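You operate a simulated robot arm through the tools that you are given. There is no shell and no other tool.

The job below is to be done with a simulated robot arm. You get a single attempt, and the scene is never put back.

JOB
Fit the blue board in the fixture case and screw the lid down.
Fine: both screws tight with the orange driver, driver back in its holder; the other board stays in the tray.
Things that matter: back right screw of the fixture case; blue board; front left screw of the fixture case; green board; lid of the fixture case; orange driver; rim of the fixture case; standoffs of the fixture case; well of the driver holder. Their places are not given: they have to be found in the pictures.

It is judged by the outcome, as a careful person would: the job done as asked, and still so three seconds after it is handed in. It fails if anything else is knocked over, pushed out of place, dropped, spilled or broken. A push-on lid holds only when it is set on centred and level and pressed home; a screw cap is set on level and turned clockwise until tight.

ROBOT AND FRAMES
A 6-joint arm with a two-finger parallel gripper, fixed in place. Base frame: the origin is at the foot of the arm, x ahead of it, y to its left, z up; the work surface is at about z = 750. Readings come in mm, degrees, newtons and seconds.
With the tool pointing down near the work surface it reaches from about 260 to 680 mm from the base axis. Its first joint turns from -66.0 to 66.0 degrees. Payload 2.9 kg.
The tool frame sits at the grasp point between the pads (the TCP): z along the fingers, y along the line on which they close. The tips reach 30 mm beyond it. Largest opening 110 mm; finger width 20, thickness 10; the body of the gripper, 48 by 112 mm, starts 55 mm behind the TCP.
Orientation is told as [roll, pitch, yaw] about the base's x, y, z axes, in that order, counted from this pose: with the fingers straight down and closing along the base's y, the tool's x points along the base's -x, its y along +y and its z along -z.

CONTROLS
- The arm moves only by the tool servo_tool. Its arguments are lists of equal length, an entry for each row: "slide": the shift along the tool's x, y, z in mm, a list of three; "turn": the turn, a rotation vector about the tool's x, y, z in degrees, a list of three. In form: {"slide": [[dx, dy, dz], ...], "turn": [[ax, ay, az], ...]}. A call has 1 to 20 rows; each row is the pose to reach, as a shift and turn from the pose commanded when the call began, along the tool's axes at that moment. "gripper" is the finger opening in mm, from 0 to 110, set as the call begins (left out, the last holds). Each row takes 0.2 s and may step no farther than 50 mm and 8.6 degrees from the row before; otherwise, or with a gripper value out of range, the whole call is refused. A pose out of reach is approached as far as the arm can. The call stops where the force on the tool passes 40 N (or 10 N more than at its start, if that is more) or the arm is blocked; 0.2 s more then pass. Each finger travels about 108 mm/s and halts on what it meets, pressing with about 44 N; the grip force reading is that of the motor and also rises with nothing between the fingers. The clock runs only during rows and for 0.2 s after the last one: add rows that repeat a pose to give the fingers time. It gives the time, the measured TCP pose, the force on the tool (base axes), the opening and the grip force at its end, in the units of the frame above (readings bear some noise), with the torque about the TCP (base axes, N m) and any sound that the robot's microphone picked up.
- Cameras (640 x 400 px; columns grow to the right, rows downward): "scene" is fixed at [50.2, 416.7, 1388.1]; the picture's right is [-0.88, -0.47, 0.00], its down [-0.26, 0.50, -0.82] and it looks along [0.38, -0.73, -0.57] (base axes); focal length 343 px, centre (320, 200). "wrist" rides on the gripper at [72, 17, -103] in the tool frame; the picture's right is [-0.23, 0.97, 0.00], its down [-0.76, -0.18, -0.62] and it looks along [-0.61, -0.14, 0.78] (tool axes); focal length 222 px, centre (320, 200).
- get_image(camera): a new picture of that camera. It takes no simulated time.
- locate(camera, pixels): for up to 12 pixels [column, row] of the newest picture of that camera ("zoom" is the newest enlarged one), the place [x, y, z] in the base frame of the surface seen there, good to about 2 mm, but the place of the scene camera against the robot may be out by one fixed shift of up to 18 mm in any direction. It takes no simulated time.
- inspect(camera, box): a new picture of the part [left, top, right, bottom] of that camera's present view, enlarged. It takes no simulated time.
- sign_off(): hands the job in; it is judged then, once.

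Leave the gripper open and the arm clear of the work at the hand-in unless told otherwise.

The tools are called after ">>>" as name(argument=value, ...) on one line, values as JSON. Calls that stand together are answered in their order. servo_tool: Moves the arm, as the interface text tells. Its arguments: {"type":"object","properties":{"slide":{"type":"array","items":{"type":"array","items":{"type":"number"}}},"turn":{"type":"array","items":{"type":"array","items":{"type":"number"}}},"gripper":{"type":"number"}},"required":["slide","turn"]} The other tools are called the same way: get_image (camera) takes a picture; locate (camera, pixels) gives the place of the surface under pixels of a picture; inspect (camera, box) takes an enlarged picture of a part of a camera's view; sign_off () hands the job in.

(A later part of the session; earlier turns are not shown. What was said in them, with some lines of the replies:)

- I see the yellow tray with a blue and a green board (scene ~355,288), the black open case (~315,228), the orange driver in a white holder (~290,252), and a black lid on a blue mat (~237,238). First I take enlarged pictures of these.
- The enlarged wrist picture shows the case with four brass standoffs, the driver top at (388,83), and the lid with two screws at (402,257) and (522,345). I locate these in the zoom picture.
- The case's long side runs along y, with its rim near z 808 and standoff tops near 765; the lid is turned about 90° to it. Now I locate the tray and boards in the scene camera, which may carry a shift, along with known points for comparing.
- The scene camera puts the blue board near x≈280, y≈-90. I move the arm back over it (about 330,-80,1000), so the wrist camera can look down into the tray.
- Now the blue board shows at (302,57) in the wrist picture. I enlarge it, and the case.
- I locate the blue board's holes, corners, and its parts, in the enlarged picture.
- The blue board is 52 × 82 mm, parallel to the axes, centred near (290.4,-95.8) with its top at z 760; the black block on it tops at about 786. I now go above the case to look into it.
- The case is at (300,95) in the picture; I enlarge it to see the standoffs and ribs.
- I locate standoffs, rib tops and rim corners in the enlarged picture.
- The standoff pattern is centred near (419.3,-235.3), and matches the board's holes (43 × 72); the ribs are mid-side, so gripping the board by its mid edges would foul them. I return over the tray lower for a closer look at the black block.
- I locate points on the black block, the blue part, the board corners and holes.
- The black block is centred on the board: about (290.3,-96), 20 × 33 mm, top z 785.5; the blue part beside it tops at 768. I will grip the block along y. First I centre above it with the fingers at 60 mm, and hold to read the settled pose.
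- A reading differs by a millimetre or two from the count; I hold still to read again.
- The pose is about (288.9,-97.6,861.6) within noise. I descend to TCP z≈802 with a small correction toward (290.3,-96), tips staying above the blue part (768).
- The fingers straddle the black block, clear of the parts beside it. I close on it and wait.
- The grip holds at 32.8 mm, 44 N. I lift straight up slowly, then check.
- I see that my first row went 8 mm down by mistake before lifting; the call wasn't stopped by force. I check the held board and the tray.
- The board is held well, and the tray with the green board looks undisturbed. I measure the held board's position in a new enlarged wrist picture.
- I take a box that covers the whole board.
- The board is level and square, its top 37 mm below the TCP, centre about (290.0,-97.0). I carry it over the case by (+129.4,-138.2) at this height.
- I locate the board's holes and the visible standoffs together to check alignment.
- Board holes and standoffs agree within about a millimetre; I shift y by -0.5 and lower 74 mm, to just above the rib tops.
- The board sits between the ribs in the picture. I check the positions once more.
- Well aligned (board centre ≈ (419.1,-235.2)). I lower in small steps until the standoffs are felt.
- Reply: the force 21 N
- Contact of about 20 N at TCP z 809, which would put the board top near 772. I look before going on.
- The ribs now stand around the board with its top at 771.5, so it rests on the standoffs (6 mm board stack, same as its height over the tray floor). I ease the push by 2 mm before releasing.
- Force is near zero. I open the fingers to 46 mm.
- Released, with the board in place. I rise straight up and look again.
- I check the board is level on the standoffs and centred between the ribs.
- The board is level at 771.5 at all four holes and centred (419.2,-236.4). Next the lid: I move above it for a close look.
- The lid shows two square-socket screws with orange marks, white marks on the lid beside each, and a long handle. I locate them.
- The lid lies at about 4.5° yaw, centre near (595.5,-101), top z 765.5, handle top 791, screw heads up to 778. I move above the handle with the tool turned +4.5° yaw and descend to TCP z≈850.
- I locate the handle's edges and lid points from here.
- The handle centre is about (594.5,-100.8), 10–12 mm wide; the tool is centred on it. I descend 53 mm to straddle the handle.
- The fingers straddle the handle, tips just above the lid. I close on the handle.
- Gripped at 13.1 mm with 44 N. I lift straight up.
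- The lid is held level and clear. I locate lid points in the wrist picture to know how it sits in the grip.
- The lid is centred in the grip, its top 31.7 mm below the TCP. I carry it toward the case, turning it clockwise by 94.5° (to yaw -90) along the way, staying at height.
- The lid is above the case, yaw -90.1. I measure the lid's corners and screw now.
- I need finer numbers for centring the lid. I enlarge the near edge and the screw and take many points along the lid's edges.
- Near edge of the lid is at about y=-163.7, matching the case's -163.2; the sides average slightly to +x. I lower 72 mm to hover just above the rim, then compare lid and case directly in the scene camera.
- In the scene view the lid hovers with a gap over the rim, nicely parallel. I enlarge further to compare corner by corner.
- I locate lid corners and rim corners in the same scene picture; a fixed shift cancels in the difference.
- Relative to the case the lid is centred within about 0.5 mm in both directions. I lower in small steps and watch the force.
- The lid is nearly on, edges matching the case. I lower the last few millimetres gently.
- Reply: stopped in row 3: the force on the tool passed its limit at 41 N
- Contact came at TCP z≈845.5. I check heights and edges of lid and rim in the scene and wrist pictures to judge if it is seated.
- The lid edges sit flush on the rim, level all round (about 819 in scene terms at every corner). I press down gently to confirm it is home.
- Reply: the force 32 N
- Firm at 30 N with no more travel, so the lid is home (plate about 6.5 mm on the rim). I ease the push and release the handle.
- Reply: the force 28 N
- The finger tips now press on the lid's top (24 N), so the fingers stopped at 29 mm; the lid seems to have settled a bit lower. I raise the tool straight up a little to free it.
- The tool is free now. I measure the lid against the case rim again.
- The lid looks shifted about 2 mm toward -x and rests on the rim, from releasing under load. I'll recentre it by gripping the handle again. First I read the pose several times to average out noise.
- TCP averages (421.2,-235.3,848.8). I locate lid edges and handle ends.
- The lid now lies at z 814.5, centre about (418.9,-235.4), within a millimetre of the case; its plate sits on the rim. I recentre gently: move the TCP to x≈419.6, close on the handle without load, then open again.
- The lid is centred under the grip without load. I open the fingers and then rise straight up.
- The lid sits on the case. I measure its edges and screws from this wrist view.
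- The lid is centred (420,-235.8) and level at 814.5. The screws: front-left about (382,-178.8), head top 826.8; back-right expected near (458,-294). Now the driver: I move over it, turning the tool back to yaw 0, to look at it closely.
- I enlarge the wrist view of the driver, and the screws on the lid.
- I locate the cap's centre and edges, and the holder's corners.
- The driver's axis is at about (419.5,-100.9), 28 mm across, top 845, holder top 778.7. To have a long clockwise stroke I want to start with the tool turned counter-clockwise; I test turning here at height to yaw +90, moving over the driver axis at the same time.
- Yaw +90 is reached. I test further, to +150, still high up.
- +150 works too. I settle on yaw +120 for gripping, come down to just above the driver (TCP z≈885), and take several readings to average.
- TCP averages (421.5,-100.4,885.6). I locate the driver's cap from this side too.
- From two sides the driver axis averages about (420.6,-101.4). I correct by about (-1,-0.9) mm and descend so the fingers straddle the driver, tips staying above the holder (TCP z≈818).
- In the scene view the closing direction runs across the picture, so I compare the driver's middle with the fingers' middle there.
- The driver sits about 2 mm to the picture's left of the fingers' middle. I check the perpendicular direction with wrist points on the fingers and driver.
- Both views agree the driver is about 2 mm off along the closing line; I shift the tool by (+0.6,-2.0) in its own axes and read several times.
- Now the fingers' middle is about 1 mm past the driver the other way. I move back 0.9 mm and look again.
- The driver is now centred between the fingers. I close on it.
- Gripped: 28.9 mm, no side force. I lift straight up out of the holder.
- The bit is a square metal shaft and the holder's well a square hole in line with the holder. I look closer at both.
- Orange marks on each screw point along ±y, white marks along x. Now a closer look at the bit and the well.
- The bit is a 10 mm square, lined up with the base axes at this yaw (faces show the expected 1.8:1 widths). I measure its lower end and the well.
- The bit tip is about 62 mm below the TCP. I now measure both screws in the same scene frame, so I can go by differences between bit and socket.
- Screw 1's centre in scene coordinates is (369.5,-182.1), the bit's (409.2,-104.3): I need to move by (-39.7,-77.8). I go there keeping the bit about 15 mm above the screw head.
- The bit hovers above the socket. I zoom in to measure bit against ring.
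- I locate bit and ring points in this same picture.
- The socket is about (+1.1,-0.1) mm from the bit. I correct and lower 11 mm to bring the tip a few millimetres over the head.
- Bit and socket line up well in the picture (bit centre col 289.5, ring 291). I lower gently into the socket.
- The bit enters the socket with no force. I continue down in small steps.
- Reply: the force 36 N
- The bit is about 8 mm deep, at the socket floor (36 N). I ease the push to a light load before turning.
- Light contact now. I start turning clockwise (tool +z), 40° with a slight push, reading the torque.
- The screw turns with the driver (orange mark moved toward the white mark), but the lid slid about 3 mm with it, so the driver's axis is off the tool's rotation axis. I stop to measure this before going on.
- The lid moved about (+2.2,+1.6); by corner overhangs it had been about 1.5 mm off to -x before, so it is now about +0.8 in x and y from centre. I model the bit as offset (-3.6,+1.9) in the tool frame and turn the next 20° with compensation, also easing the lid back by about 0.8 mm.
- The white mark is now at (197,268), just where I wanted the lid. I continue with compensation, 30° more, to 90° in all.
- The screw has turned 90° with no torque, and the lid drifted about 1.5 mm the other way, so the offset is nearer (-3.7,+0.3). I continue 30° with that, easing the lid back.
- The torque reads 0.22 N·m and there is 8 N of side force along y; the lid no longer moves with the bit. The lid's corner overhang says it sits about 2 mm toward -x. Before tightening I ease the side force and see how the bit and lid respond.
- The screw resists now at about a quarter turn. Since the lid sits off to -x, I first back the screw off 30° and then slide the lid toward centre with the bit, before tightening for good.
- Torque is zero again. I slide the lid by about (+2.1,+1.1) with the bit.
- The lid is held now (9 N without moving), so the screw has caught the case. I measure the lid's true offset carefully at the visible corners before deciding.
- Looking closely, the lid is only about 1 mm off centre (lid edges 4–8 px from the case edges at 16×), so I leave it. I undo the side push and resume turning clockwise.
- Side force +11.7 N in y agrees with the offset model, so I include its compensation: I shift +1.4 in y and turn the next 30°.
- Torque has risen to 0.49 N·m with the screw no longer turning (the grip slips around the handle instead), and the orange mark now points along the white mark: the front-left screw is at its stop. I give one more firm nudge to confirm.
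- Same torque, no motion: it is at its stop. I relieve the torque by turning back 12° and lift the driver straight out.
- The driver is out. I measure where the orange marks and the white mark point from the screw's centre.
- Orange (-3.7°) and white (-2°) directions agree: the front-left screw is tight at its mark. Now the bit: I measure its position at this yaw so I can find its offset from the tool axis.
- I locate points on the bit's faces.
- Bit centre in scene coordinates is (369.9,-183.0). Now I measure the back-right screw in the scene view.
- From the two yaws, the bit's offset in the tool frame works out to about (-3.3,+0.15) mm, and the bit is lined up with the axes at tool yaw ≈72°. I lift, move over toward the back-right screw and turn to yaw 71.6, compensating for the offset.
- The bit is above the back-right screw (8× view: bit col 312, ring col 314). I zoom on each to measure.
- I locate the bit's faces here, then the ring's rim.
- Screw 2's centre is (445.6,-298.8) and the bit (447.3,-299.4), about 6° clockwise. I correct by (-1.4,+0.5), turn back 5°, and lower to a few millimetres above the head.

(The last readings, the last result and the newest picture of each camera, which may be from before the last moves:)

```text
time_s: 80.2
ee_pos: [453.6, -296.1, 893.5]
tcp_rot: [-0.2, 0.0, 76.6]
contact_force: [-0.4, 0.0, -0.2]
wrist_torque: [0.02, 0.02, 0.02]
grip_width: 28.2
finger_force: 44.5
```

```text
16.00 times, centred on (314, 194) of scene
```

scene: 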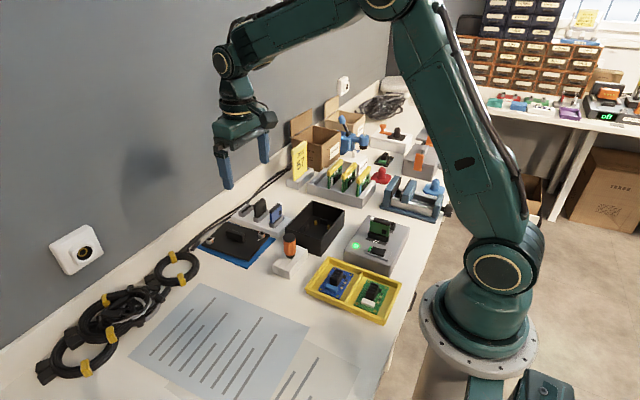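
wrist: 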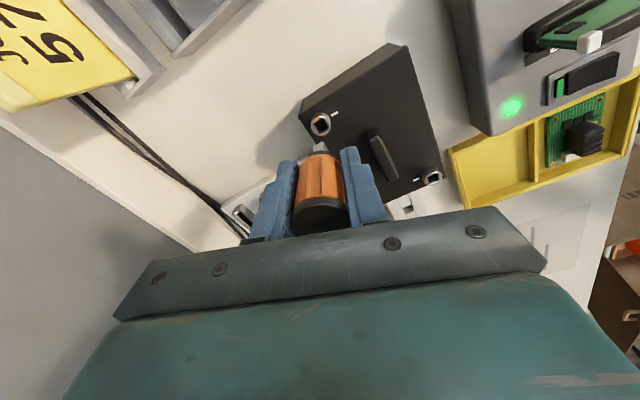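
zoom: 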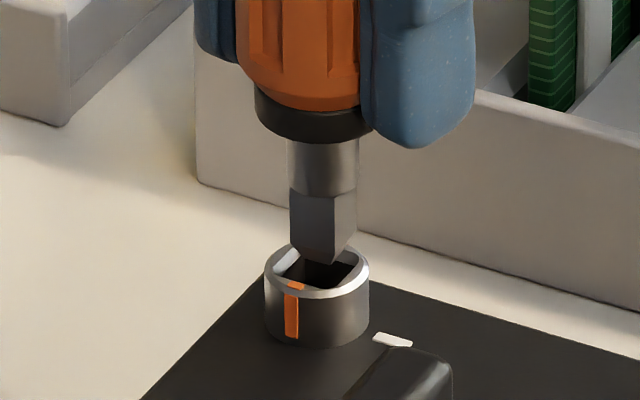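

The bit overshot a little (bit centre col 323.5, ring 317). I measure again.

>>> locate(camera="zoom", pixels=[[295, 215], [305, 220], [315, 225], [328, 230], [295, 230], [310, 238], [333, 225], [340, 222], [348, 218], [355, 212], [340, 235], [353, 225]])

>>> locate(camera="zoom", pixels=[[295, 215], [305, 220], [315, 225], [328, 230], [295, 230], [310, 238], [333, 225], [340, 222], [348, 218], [355, 212], [340, 235], [353, 225]])

>>> servo_tool(slide=[[0, 0, 0]], turn=[[0, 0, 0]])

>>> inspect(camera="scene", box=[302, 183, 327, 206])

```text
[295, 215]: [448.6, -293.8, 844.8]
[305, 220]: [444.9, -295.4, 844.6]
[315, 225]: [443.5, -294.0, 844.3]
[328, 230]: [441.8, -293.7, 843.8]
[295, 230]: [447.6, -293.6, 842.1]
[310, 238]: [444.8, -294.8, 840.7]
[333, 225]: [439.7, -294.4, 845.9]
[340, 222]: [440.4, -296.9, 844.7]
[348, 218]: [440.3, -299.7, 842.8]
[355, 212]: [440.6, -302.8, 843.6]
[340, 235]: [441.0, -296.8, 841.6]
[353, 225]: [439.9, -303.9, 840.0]
```

```text
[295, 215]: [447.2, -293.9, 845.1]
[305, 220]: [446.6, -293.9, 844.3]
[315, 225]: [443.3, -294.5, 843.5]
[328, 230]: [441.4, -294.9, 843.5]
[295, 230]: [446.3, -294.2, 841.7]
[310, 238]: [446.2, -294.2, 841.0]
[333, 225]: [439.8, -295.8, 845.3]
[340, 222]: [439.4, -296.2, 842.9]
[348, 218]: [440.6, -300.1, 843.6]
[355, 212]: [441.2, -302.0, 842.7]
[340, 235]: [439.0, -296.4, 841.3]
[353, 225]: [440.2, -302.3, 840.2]
```

```text
time_s: 80.6
ee_pos: [454.9, -296.2, 894.3]
tcp_rot: [-0.1, -0.1, 76.6]
contact_force: [0.2, -0.4, -0.7]
wrist_torque: [0.0, 0.03, -0.03]
grip_width: 28.6
finger_force: 44.0
```

```text
16.00 times, centred on (314, 194) of scene
```

zoom: 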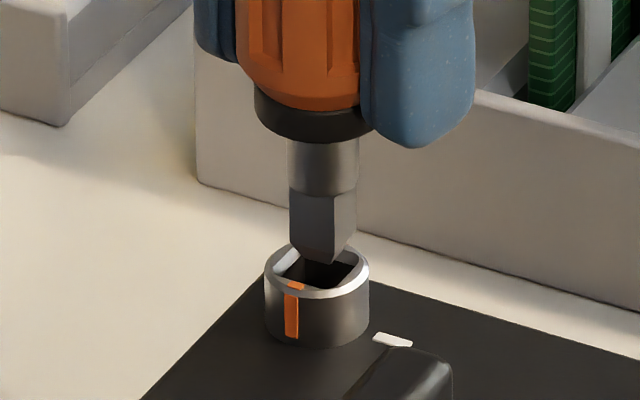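

The socket is about (+0.8,+0.25) from the bit now. I correct and look again.

>>> servo_tool(slide=[[-0.44, -0.77, 0], [-0.44, -0.77, 0], [-0.44, -0.77, 0]], turn=[[0, 0, 0], [0, 0, 0], [0, 0, 0]])

>>> inspect(camera="scene", box=[302, 183, 327, 206])

```text
time_s: 81.4
ee_pos: [456.0, -297.2, 893.7]
tcp_rot: [-0.2, 0.0, 76.5]
contact_force: [-0.4, 0.8, -0.6]
wrist_torque: [0.01, -0.03, 0.01]
grip_width: 28.2
finger_force: 44.1
```

```text
16.00 times, centred on (314, 194) of scene
```

zoom: 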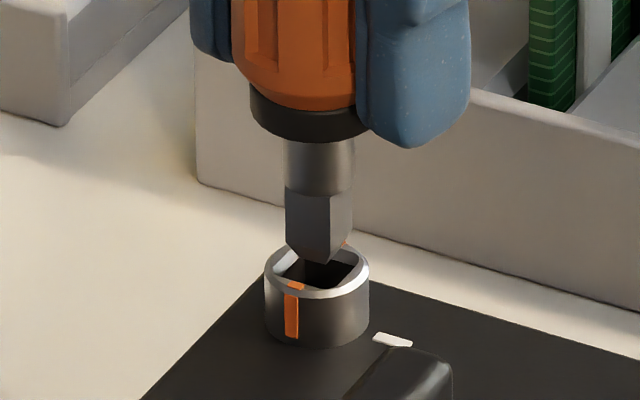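

Nearly centred now (bit 319.5 vs ring 317), and square with the socket. I nudge 0.3 mm and lower gently.

>>> servo_tool(slide=[[-0.2, -0.22, 2], [-0.2, -0.22, 4], [-0.2, -0.22, 6], [-0.2, -0.22, 6]], turn=[[0, 0, 0], [0, 0, 0], [0, 0, 0], [0, 0, 0]])

>>> inspect(camera="scene", box=[302, 183, 327, 206])

```text
time_s: 82.4
ee_pos: [455.7, -296.4, 888.0]
tcp_rot: [-0.1, 0.0, 76.7]
contact_force: [-0.2, -0.2, -0.8]
wrist_torque: [0.0, -0.02, 0.03]
grip_width: 28.5
finger_force: 44.7
```

```text
16.00 times, centred on (314, 194) of scene
```

zoom: 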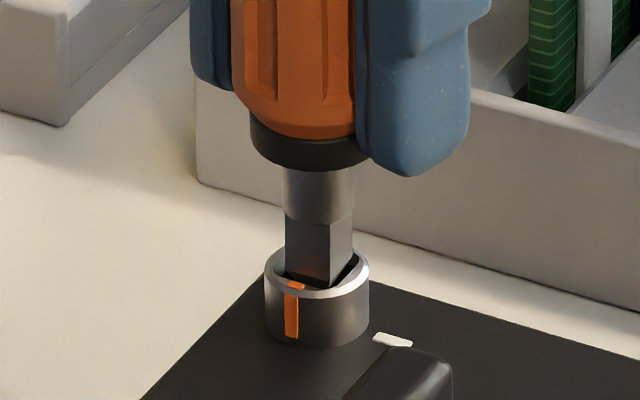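

The bit is in the socket mouth without force. I lower further until light contact.

>>> servo_tool(slide=[[-0.1, -0.1, 1.5], [-0.1, -0.1, 3], [-0.1, -0.1, 4.5], [-0.1, -0.1, 5.5], [-0.1, -0.1, 5.5]], turn=[[0, 0, 0], [0, 0, 0], [0, 0, 0], [0, 0, 0], [0, 0, 0]])

>>> inspect(camera="scene", box=[302, 183, 327, 206])

```text
time_s: 83.6
ee_pos: [455.8, -297.0, 882.6]
tcp_rot: [-0.2, 0.1, 76.5]
contact_force: [0.0, -6.7, 1.3]
wrist_torque: [-0.32, -0.01, -0.06]
grip_width: 28.4
finger_force: 43.9
```

```text
16.00 times, centred on (314, 194) of scene
```

zoom: 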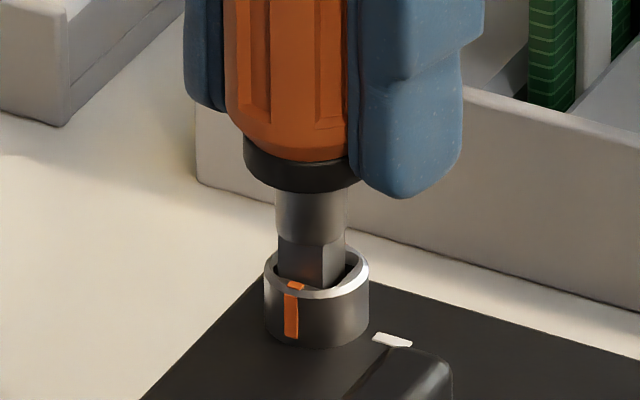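

Inserted; a 6.7 N side push in -y. I relieve it by moving (-0.4,-0.8).

>>> servo_tool(slide=[[0.87, 0.2, 0.3], [0.87, 0.2, 0.5], [0.87, 0.2, 0.5]], turn=[[0, 0, 0], [0, 0, 0], [0, 0, 0]])

```text
time_s: 84.4
ee_pos: [456.2, -297.6, 882.0]
tcp_rot: [0.0, 0.0, 76.6]
contact_force: [0.8, -0.9, 1.2]
wrist_torque: [-0.02, -0.01, 0.0]
grip_width: 28.4
finger_force: 43.8
```

No side force now. I turn clockwise 45° with compensation for the offset.

>>> servo_tool(slide=[[-0.01, 0.43, 0.1], [-0.07, 0.86, 0.2], [-0.19, 1.27, 0.2], [-0.37, 1.67, 0.3], [-0.59, 2.04, 0.3], [-0.86, 2.38, 0.3], [-0.86, 2.38, 0.3]], turn=[[0, 0, 7.5], [0, 0, 15], [0, 0, 22.5], [0, 0, 30], [0, 0, 37.5], [0, 0, 45], [0, 0, 45]])

>>> inspect(camera="scene", box=[302, 183, 327, 206])

```text
time_s: 86.0
ee_pos: [454.7, -297.1, 881.9]
tcp_rot: [-0.1, -0.2, 31.5]
contact_force: [5.4, -1.7, -0.1]
wrist_torque: [-0.09, -0.28, -0.02]
grip_width: 28.8
finger_force: 43.9
```

```text
16.00 times, centred on (314, 194) of scene
```

zoom: 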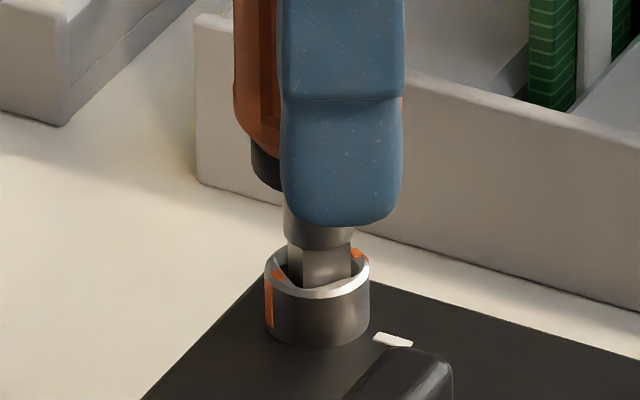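

The screw turns, the lid stays put. I continue another 45° with the same compensation, easing the 5 N side force.

>>> servo_tool(slide=[[-0.3, 0.1, 0.1], [-0.65, 0.27, 0.2], [-0.77, 0.68, 0.2], [-0.95, 1.08, 0.3], [-1.17, 1.45, 0.3], [-1.44, 1.79, 0.3], [-1.44, 1.79, 0.3]], turn=[[0, 0, 7.5], [0, 0, 15], [0, 0, 22.5], [0, 0, 30], [0, 0, 37.5], [0, 0, 45], [0, 0, 45]])

>>> inspect(camera="scene", box=[302, 183, 327, 206])

```text
time_s: 87.6
ee_pos: [454.3, -293.2, 882.6]
tcp_rot: [0.0, -0.2, -13.7]
contact_force: [-0.7, 0.0, 1.0]
wrist_torque: [-0.03, 0.01, 0.02]
grip_width: 28.3
finger_force: 44.4
```

```text
16.00 times, centred on (314, 194) of scene
```

zoom: 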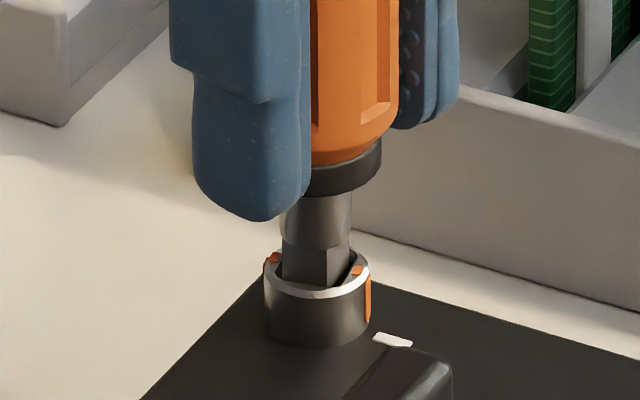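

Rotated to about 80°, no torque yet. I turn 30° more.

>>> servo_tool(slide=[[-0.01, 0.43, 0.1], [-0.07, 0.86, 0.2], [-0.19, 1.27, 0.3], [-0.37, 1.67, 0.3], [-0.37, 1.67, 0.3]], turn=[[0, 0, 7.5], [0, 0, 15], [0, 0, 22.5], [0, 0, 30], [0, 0, 30]])

>>> inspect(camera="scene", box=[302, 183, 327, 206])

```text
time_s: 88.8
ee_pos: [455.6, -291.0, 882.0]
tcp_rot: [0.1, -0.1, -43.5]
contact_force: [-4.8, 0.4, 7.8]
wrist_torque: [0.11, 0.19, 0.49]
grip_width: 28.3
finger_force: 44.5
```

```text
16.00 times, centred on (314, 194) of scene
```

zoom: 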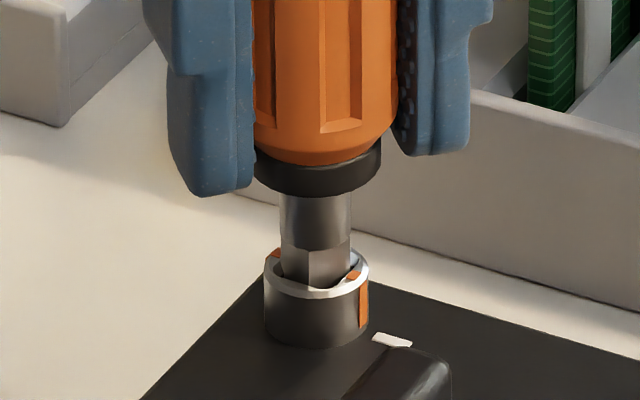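

Torque jumped to 0.49 N·m. I give another 16° to confirm it is at its stop.

>>> servo_tool(slide=[[0, 0.43, 0.1], [-0.07, 0.86, 0.2], [-0.07, 0.86, 0.2]], turn=[[0, 0, 8], [0, 0, 16], [0, 0, 16]])

>>> inspect(camera="scene", box=[302, 183, 327, 206])

```text
time_s: 89.6
ee_pos: [456.2, -291.9, 881.8]
tcp_rot: [0.2, -0.2, -59.5]
contact_force: [-2.4, -8.2, 3.3]
wrist_torque: [-0.59, 0.23, 0.5]
grip_width: 28.9
finger_force: 44.1
```

```text
16.00 times, centred on (314, 194) of scene
```

zoom: 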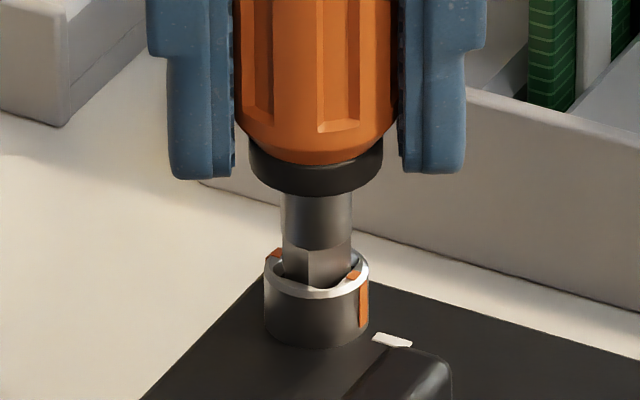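

No further motion at 0.5 N·m: tight. I turn back 12° to free the bit and lift out.

>>> servo_tool(slide=[[0.05, -0.3, -0.2], [0.1, -0.6, -0.4], [0.1, -0.6, -0.4]], turn=[[0, 0, -6], [0, 0, -12], [0, 0, -12]])

>>> servo_tool(slide=[[0, 0, -3], [0, 0, -7], [0, 0, -12], [0, 0, -20], [0, 0, -35], [0, 0, -50], [0, 0, -50]], turn=[[0, 0, 0], [0, 0, 0], [0, 0, 0], [0, 0, 0], [0, 0, 0], [0, 0, 0], [0, 0, 0]])

>>> inspect(camera="scene", box=[302, 188, 327, 211])

>>> locate(camera="zoom", pixels=[[269, 188], [365, 188], [317, 161], [317, 215], [276, 174], [352, 196], [276, 174], [352, 196], [394, 260], [385, 258], [404, 263], [394, 260]])

```text
time_s: 90.4
ee_pos: [454.0, -291.9, 881.7]
tcp_rot: [0.0, -0.2, -47.5]
contact_force: [1.0, -14.0, -3.3]
wrist_torque: [-0.79, 0.01, 0.13]
grip_width: 28.9
finger_force: 43.5
```

```text
time_s: 92.0
ee_pos: [455.7, -293.2, 933.8]
tcp_rot: [0.1, -0.2, -47.3]
contact_force: [-0.1, -0.1, -0.8]
wrist_torque: [0.02, 0.03, -0.01]
grip_width: 28.8
finger_force: 43.8
```

```text
16.00 times, centred on (314, 200) of scene
```

zoom: 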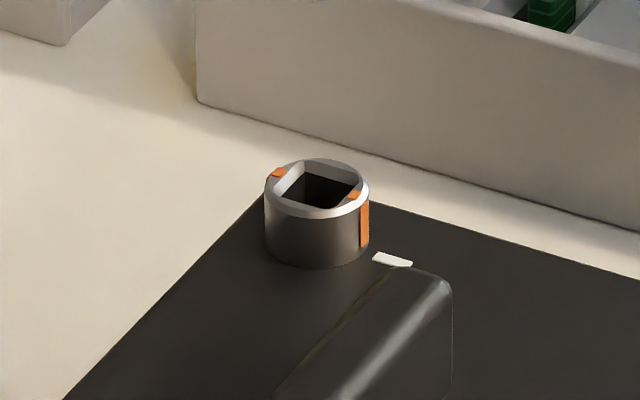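

```text
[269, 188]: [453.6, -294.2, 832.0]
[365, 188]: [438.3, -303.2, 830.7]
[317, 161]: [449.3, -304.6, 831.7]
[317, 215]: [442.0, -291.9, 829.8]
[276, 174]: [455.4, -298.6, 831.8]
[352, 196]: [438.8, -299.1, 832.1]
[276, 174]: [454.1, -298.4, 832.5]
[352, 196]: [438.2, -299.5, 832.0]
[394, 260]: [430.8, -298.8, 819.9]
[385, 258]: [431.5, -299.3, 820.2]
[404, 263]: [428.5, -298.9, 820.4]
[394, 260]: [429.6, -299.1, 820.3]
```

Both orange marks now line up with the white marks: both screws are tight. Next, return the driver. I look at the bit's orientation now.

>>> inspect(camera="scene", box=[302, 170, 327, 193])

>>> inspect(camera="scene", box=[275, 245, 305, 270])

>>> locate(camera="zoom", pixels=[[335, 155], [400, 183], [283, 213], [355, 240], [340, 160], [395, 180], [300, 215], [345, 235], [320, 190], [370, 210], [345, 190], [335, 215]])

```text
16.00 times, centred on (314, 182) of scene
```

zoom: 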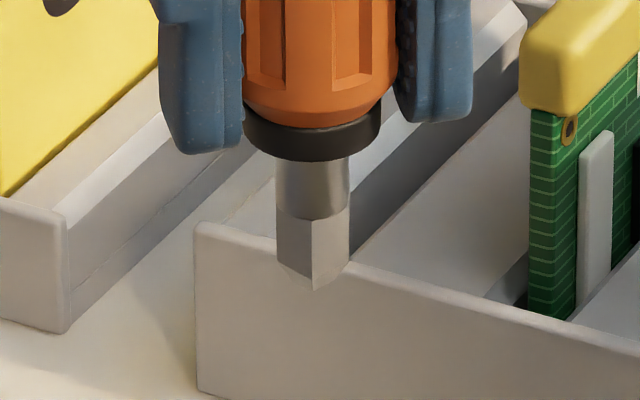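

```text
16.00 times, centred on (290, 258) of scene
```

zoom: 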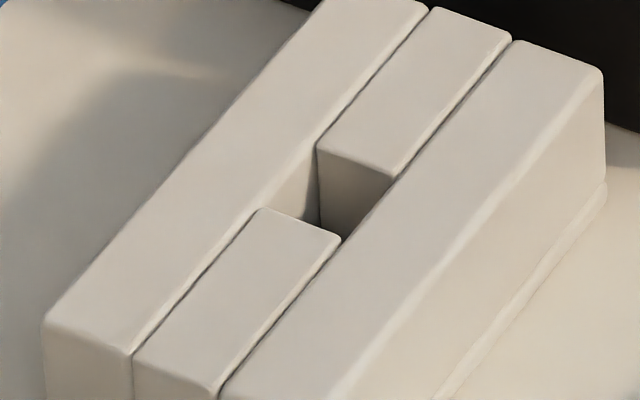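

```text
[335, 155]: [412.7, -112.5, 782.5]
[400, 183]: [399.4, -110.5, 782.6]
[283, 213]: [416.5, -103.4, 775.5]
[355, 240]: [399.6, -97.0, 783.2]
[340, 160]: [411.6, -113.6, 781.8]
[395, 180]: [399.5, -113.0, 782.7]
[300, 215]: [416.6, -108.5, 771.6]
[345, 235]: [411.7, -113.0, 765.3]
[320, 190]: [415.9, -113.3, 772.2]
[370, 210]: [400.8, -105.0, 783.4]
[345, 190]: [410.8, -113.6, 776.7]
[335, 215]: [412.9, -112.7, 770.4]
```

The bit is 18° clockwise from square at yaw -47.3, so at yaw -28.9 it is square to the holder. The well's centre in scene coordinates is about (408.2,-105.3), 16 × 15 mm. I carry the driver back over the holder at height, then lower partway.

>>> servo_tool(slide=[[17, 10, 0], [38, 23, 0], [59, 36, 0], [80, 49, 0], [102, 62.5, 0], [124, 76, 0], [146, 90, 0], [160, 98.5, 0], [167.4, 102.9, 0], [167.4, 102.9, 30], [167.4, 102.9, 60], [167.4, 102.9, 70], [167.4, 102.9, 70]], turn=[[0, 0, 0], [0, 0, -3], [0, 0, -6], [0, 0, -9], [0, 0, -12], [0, 0, -15], [0, 0, -18.4], [0, 0, -18.4], [0, 0, -18.4], [0, 0, -18.4], [0, 0, -18.4], [0, 0, -18.4], [0, 0, -18.4]])

>>> inspect(camera="scene", box=[270, 225, 310, 270])

```text
time_s: 94.8
ee_pos: [417.4, -99.2, 861.8]
tcp_rot: [0.0, -0.1, -29.0]
contact_force: [0.3, 0.1, -0.8]
wrist_torque: [-0.02, 0.0, 0.02]
grip_width: 28.8
finger_force: 43.8
```

```text
8.89 times, centred on (290, 248) of scene
```

zoom: 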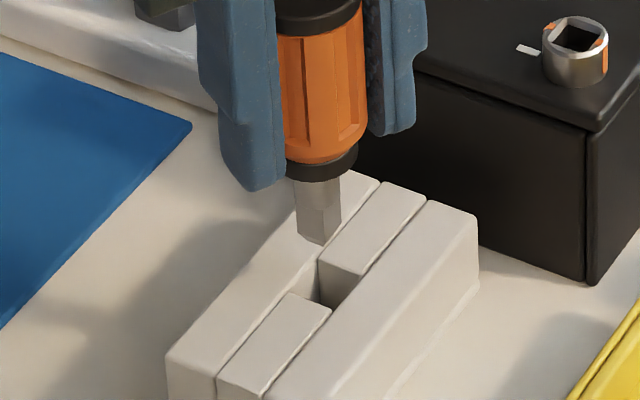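

I zoom in to measure the bit against the well.

>>> inspect(camera="scene", box=[277, 240, 302, 265])

```text
16.00 times, centred on (290, 252) of scene
```

zoom: 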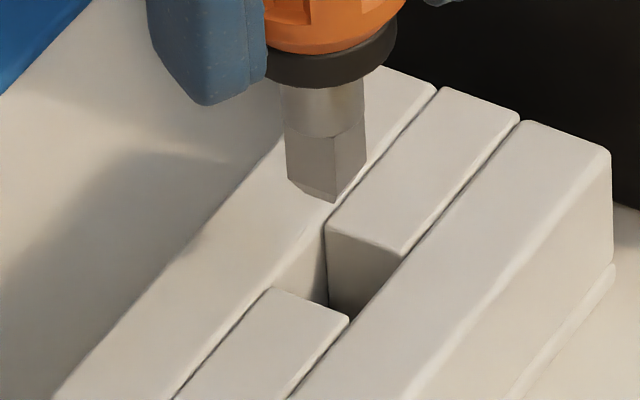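

>>> locate(camera="zoom", pixels=[[292, 150], [305, 155], [320, 162], [330, 165], [292, 170], [310, 178], [338, 160], [348, 155], [360, 145], [338, 180], [350, 172], [362, 160]])

>>> locate(camera="zoom", pixels=[[330, 226], [365, 240], [396, 253], [270, 290], [300, 302], [340, 318], [400, 262], [360, 300], [305, 255], [290, 270], [330, 222], [345, 325]])

```text
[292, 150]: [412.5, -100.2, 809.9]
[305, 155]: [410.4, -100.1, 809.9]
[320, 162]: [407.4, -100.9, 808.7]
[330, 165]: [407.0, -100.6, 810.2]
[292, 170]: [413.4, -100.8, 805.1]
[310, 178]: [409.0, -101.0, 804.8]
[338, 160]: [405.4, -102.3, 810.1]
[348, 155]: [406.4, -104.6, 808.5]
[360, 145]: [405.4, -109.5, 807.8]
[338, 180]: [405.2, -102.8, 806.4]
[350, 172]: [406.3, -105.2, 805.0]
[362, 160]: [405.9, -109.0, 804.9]
```

```text
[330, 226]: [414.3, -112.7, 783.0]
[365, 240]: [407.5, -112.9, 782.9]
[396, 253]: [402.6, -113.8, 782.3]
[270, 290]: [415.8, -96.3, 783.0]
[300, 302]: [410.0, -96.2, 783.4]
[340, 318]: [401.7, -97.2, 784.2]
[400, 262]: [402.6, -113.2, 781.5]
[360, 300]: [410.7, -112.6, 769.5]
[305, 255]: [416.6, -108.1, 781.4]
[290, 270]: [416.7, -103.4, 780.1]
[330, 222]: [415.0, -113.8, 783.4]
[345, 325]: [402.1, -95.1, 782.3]
```

Bit centre (410.45,-105.3), well centre about (408.8,-105.2). I shift by (-1.4,+0.1), turn back 3°, and lower to just above the well.

>>> servo_tool(slide=[[1.27, -0.59, 5], [1.27, -0.59, 12], [1.27, -0.59, 17], [1.27, -0.59, 17], [1.27, -0.59, 17]], turn=[[0, 0, -2], [0, 0, -3], [0, 0, -3], [0, 0, -3], [0, 0, -3]])

>>> inspect(camera="scene", box=[277, 240, 302, 265])

```text
time_s: 96.0
ee_pos: [415.6, -98.9, 844.4]
tcp_rot: [0.0, -0.2, -26.0]
contact_force: [0.3, 0.6, -0.8]
wrist_torque: [-0.01, 0.03, 0.0]
grip_width: 28.9
finger_force: 44.2
```

```text
16.00 times, centred on (290, 252) of scene
```

zoom: 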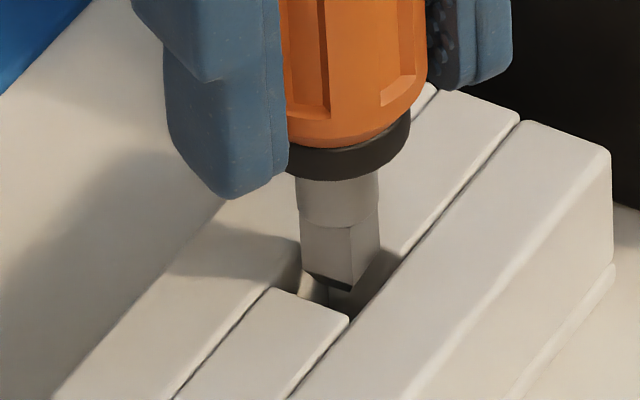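

The bit sits right over the well opening, centred. I lower into it in steps.

>>> servo_tool(slide=[[0, 0, 4], [0, 0, 8], [0, 0, 12], [0, 0, 12]], turn=[[0, 0, 0], [0, 0, 0], [0, 0, 0], [0, 0, 0]])

>>> inspect(camera="scene", box=[277, 240, 302, 265])

```text
time_s: 97.0
ee_pos: [415.6, -97.8, 831.4]
tcp_rot: [0.0, -0.1, -26.0]
contact_force: [-0.7, -0.3, 0.3]
wrist_torque: [-0.01, -0.01, -0.04]
grip_width: 28.9
finger_force: 44.0
```

```text
16.00 times, centred on (290, 252) of scene
```

zoom: 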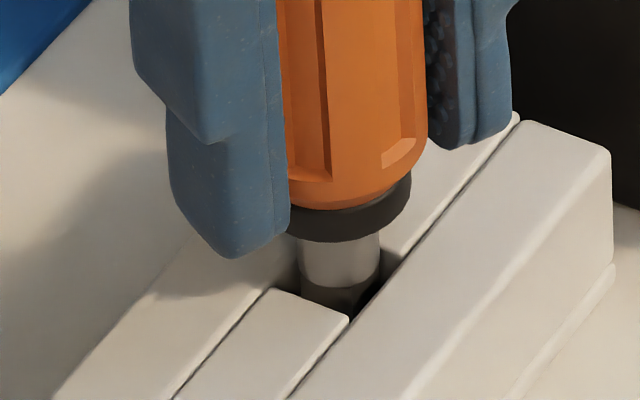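

It goes in freely. I lower the rest until it rests on the holder.

>>> servo_tool(slide=[[0, 0, 4], [0, 0, 8], [0, 0, 10.5], [0, 0, 12.5], [0, 0, 12.5]], turn=[[0, 0, 0], [0, 0, 0], [0, 0, 0], [0, 0, 0], [0, 0, 0]])

>>> inspect(camera="scene", box=[270, 225, 310, 270])

```text
time_s: 98.2
ee_pos: [416.2, -98.7, 821.5]
tcp_rot: [0.1, -0.3, -26.0]
contact_force: [-5.6, 2.1, 27.2]
wrist_torque: [0.36, 0.21, 0.01]
grip_width: 28.9
finger_force: 44.4
```

```text
8.89 times, centred on (290, 248) of scene
```

zoom: 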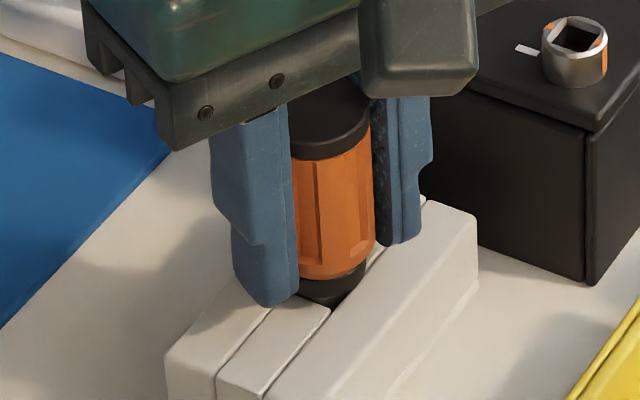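

Contact with 27 N at TCP z 821.5 (it was gripped at 818.2 before). I compare the driver's height and tilt with the start: cap top was at 849.9 in scene terms.

>>> locate(camera="zoom", pixels=[[330, 110], [310, 120], [350, 105], [330, 125], [330, 290], [310, 285], [355, 275], [330, 295], [290, 330], [400, 260], [335, 270], [330, 140]])

>>> inspect(camera="scene", box=[277, 235, 302, 260])

```text
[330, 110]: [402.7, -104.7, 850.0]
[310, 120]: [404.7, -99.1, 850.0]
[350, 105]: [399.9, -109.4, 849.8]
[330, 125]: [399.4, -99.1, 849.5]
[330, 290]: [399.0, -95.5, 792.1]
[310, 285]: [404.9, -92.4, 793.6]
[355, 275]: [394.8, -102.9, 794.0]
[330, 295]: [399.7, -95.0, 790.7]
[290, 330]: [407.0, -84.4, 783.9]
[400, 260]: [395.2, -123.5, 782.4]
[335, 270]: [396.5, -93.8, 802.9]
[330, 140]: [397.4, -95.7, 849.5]
```

```text
16.00 times, centred on (290, 248) of scene
```

zoom: 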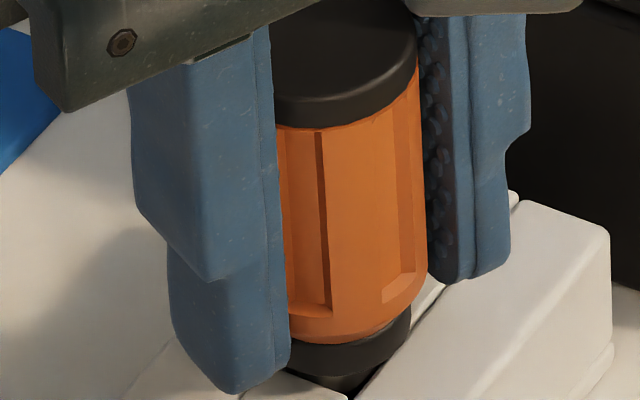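

The cap is at the same height as at the start (850), so the driver is seated. I check in the wrist view whether it stands upright before releasing.

>>> get_image(camera="wrist")

>>> inspect(camera="wrist", box=[250, 120, 390, 240])

```text
taken
```

wrist: 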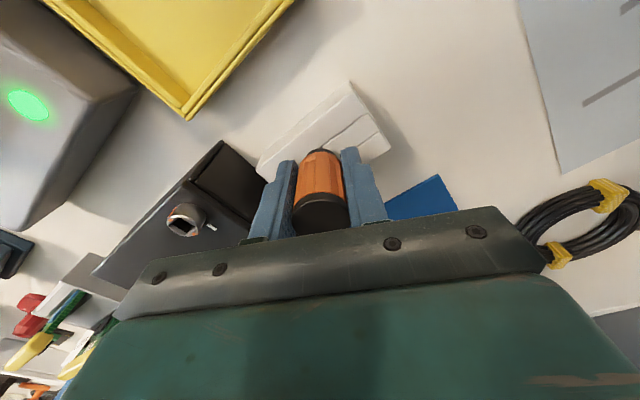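

```text
3.33 times, centred on (320, 180) of wrist
```

zoom: 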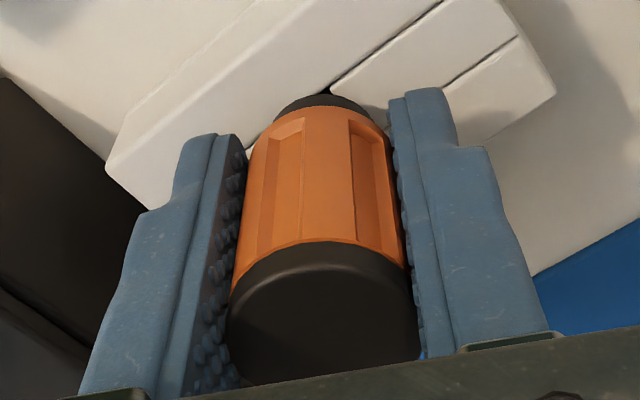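

>>> locate(camera="zoom", pixels=[[325, 285], [240, 330], [410, 320], [325, 330], [325, 370], [260, 370], [325, 200], [325, 130], [320, 100], [265, 230], [385, 220], [325, 260]])

```text
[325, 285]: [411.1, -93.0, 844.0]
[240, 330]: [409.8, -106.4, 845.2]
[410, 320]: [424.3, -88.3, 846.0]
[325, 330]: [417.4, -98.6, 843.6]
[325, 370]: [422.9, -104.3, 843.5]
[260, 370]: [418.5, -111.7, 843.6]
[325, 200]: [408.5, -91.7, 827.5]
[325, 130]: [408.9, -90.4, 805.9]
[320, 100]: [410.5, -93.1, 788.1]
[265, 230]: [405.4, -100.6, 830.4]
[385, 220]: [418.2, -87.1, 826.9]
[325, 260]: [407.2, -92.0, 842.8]
```

The driver stands nearly as it did at the start (cap within about 1 mm). I ease the push by 2 mm, then open the fingers.

>>> servo_tool(slide=[[0, 0, -1], [0, 0, -2], [0, 0, -2]], turn=[[0, 0, 0], [0, 0, 0], [0, 0, 0]])

>>> servo_tool(slide=[[0, 0, 0], [0, 0, 0], [0, 0, 0]], turn=[[0, 0, 0], [0, 0, 0], [0, 0, 0]], gripper=56)

>>> inspect(camera="scene", box=[270, 225, 310, 270])

```text
time_s: 99.0
ee_pos: [415.7, -97.2, 821.2]
tcp_rot: [0.0, -0.1, -26.0]
contact_force: [1.8, 0.5, -1.0]
wrist_torque: [0.0, -0.1, 0.02]
grip_width: 28.8
finger_force: 44.1
```

```text
time_s: 99.8
ee_pos: [416.4, -98.7, 822.8]
tcp_rot: [0.0, 0.0, -26.0]
contact_force: [-0.2, -0.4, -0.2]
wrist_torque: [-0.02, -0.01, -0.01]
grip_width: 55.8
finger_force: 0.1
```

```text
8.89 times, centred on (290, 248) of scene
```

zoom: 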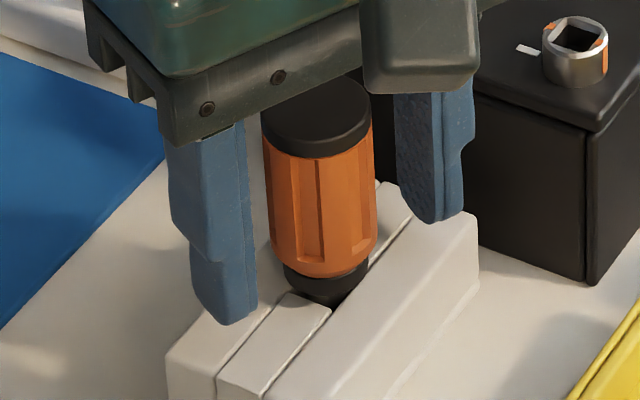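

The driver stands free in its holder. I rise straight up.

>>> servo_tool(slide=[[0, 0, -5], [0, 0, -20], [0, 0, -45], [0, 0, -80], [0, 0, -120], [0, 0, -150], [0, 0, -150]], turn=[[0, 0, 0], [0, 0, 0], [0, 0, 0], [0, 0, 0], [0, 0, 0], [0, 0, 0], [0, 0, 0]], gripper=70)

>>> get_image(camera="scene")

>>> inspect(camera="scene", box=[260, 190, 350, 275])

```text
time_s: 101.4
ee_pos: [416.7, -98.7, 970.1]
tcp_rot: [0.0, -0.1, -26.0]
contact_force: [-0.7, 0.1, 0.6]
wrist_torque: [0.04, -0.03, 0.02]
grip_width: 70.0
finger_force: 0.1
```

```text
taken
```

scene: 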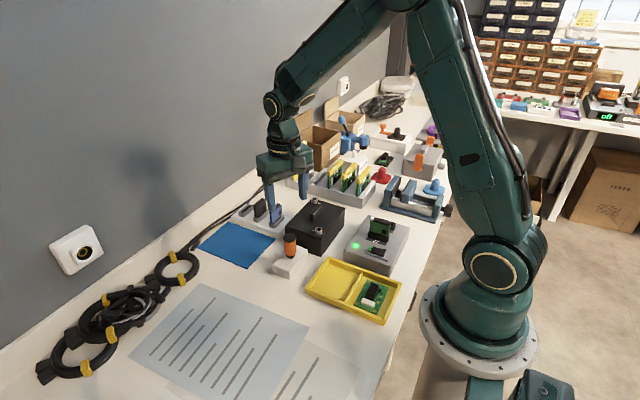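

```text
4.71 times, centred on (305, 232) of scene
```

zoom: 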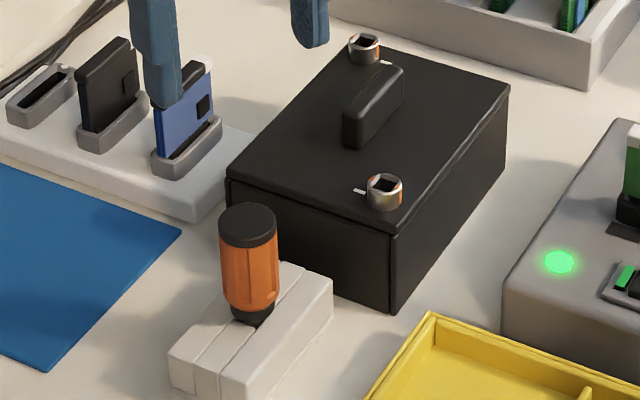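

All in place. I compare the driver and holder with the first picture using the same box, and check both screws' marks from above with the wrist camera.

>>> inspect(camera="scene", box=[260, 220, 320, 285])

>>> get_image(camera="wrist")

```text
6.15 times, centred on (290, 252) of scene
```

zoom: 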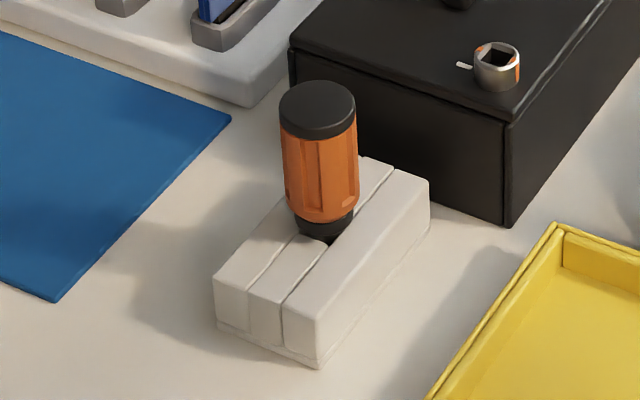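

```text
taken
```

wrist: 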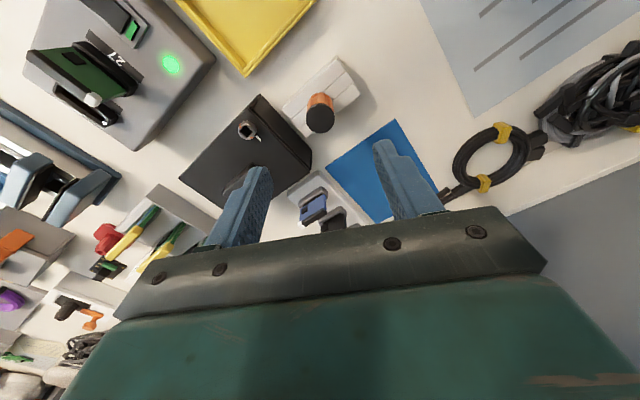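

Holder, driver and case match the first picture. I move the arm back clear to about its starting pose with the gripper open, and look once more.

>>> servo_tool(slide=[[-10, 13, -16], [-20, 26, -32], [-30, 40, -48], [-40, 53, -64], [-48.2, 64.3, -76], [-48.2, 64.3, -76]], turn=[[0, 0, -6], [0, 0, -12], [0, 0, -18], [0, 0, -24], [0, 0, -26], [0, 0, -26]], gripper=110)

>>> inspect(camera="wrist", box=[90, 0, 390, 200])

>>> inspect(camera="scene", box=[190, 160, 410, 330])

```text
time_s: 102.8
ee_pos: [489.1, -60.3, 1046.7]
tcp_rot: [0.0, -0.2, 0.0]
contact_force: [-0.5, -0.2, 0.6]
wrist_torque: [0.0, 0.02, 0.0]
grip_width: 110.1
finger_force: 0.1
```

```text
2.00 times, centred on (240, 100) of wrist
```

zoom: 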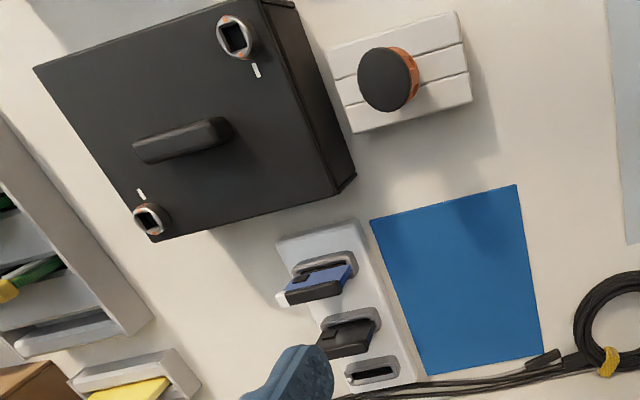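

```text
2.35 times, centred on (300, 245) of scene
```

zoom: 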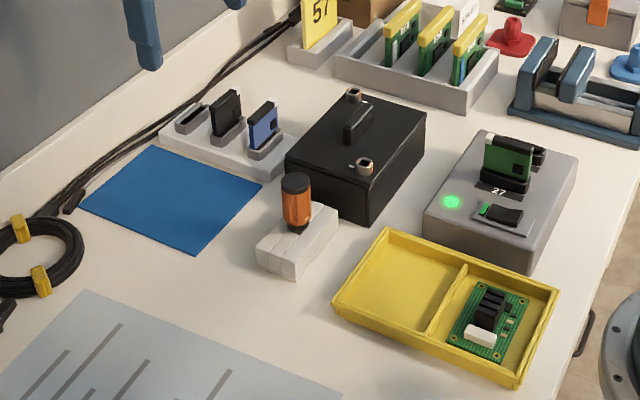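

Everything looks in place. One last closer look at both screws' marks.

>>> inspect(camera="wrist", box=[185, 0, 235, 45])

>>> inspect(camera="wrist", box=[145, 85, 195, 125])

```text
8.89 times, centred on (210, 22) of wrist
```

zoom: 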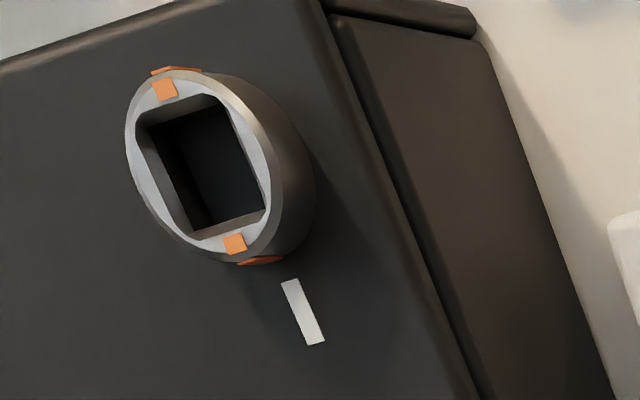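

```text
10.00 times, centred on (170, 105) of wrist
```

zoom: 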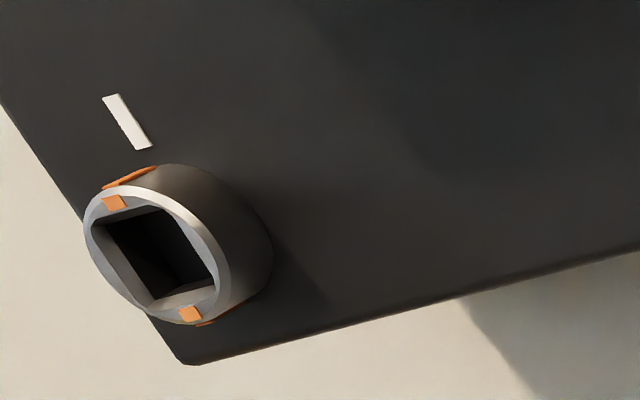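

On both screws the orange marks line up with the white marks. The lid is flat on the case. The driver is back in its holder and the green board is still in the tray. The arm is clear with the gripper open, so I hand in the job.

>>> sign_off()

```text
The job is handed in.
```

I fitted the blue board in the fixture case, screwed the lid down and handed the job in. No result has come back yet.

- **Board:** it sits level on all four standoffs, between the ribs. While gripping it in the tray I moved the tool 8 mm down by mistake before lifting. It slipped about 4 mm in the grip, and I saw no damage.
- **Lid:** it lies flat on the rim, about 1 mm off centre. It had shifted when I first let go of it and slid again as I began the first screw. I checked its position before tightening.
- **Screws:** each turned about a quarter turn to its stop, and both orange marks now line up with the white marks on the lid. I felt about 0.5 N·m at each stop. The grip began to slip on the driver handle at that torque, so I couldn't test them any tighter.
- **Driver:** it is back in its holder, at its original height and within about 1 mm of where it stood.
- **Everything else:** the green board is still in the tray, and nothing else looked moved in the final pictures. The arm is clear with the gripper open.
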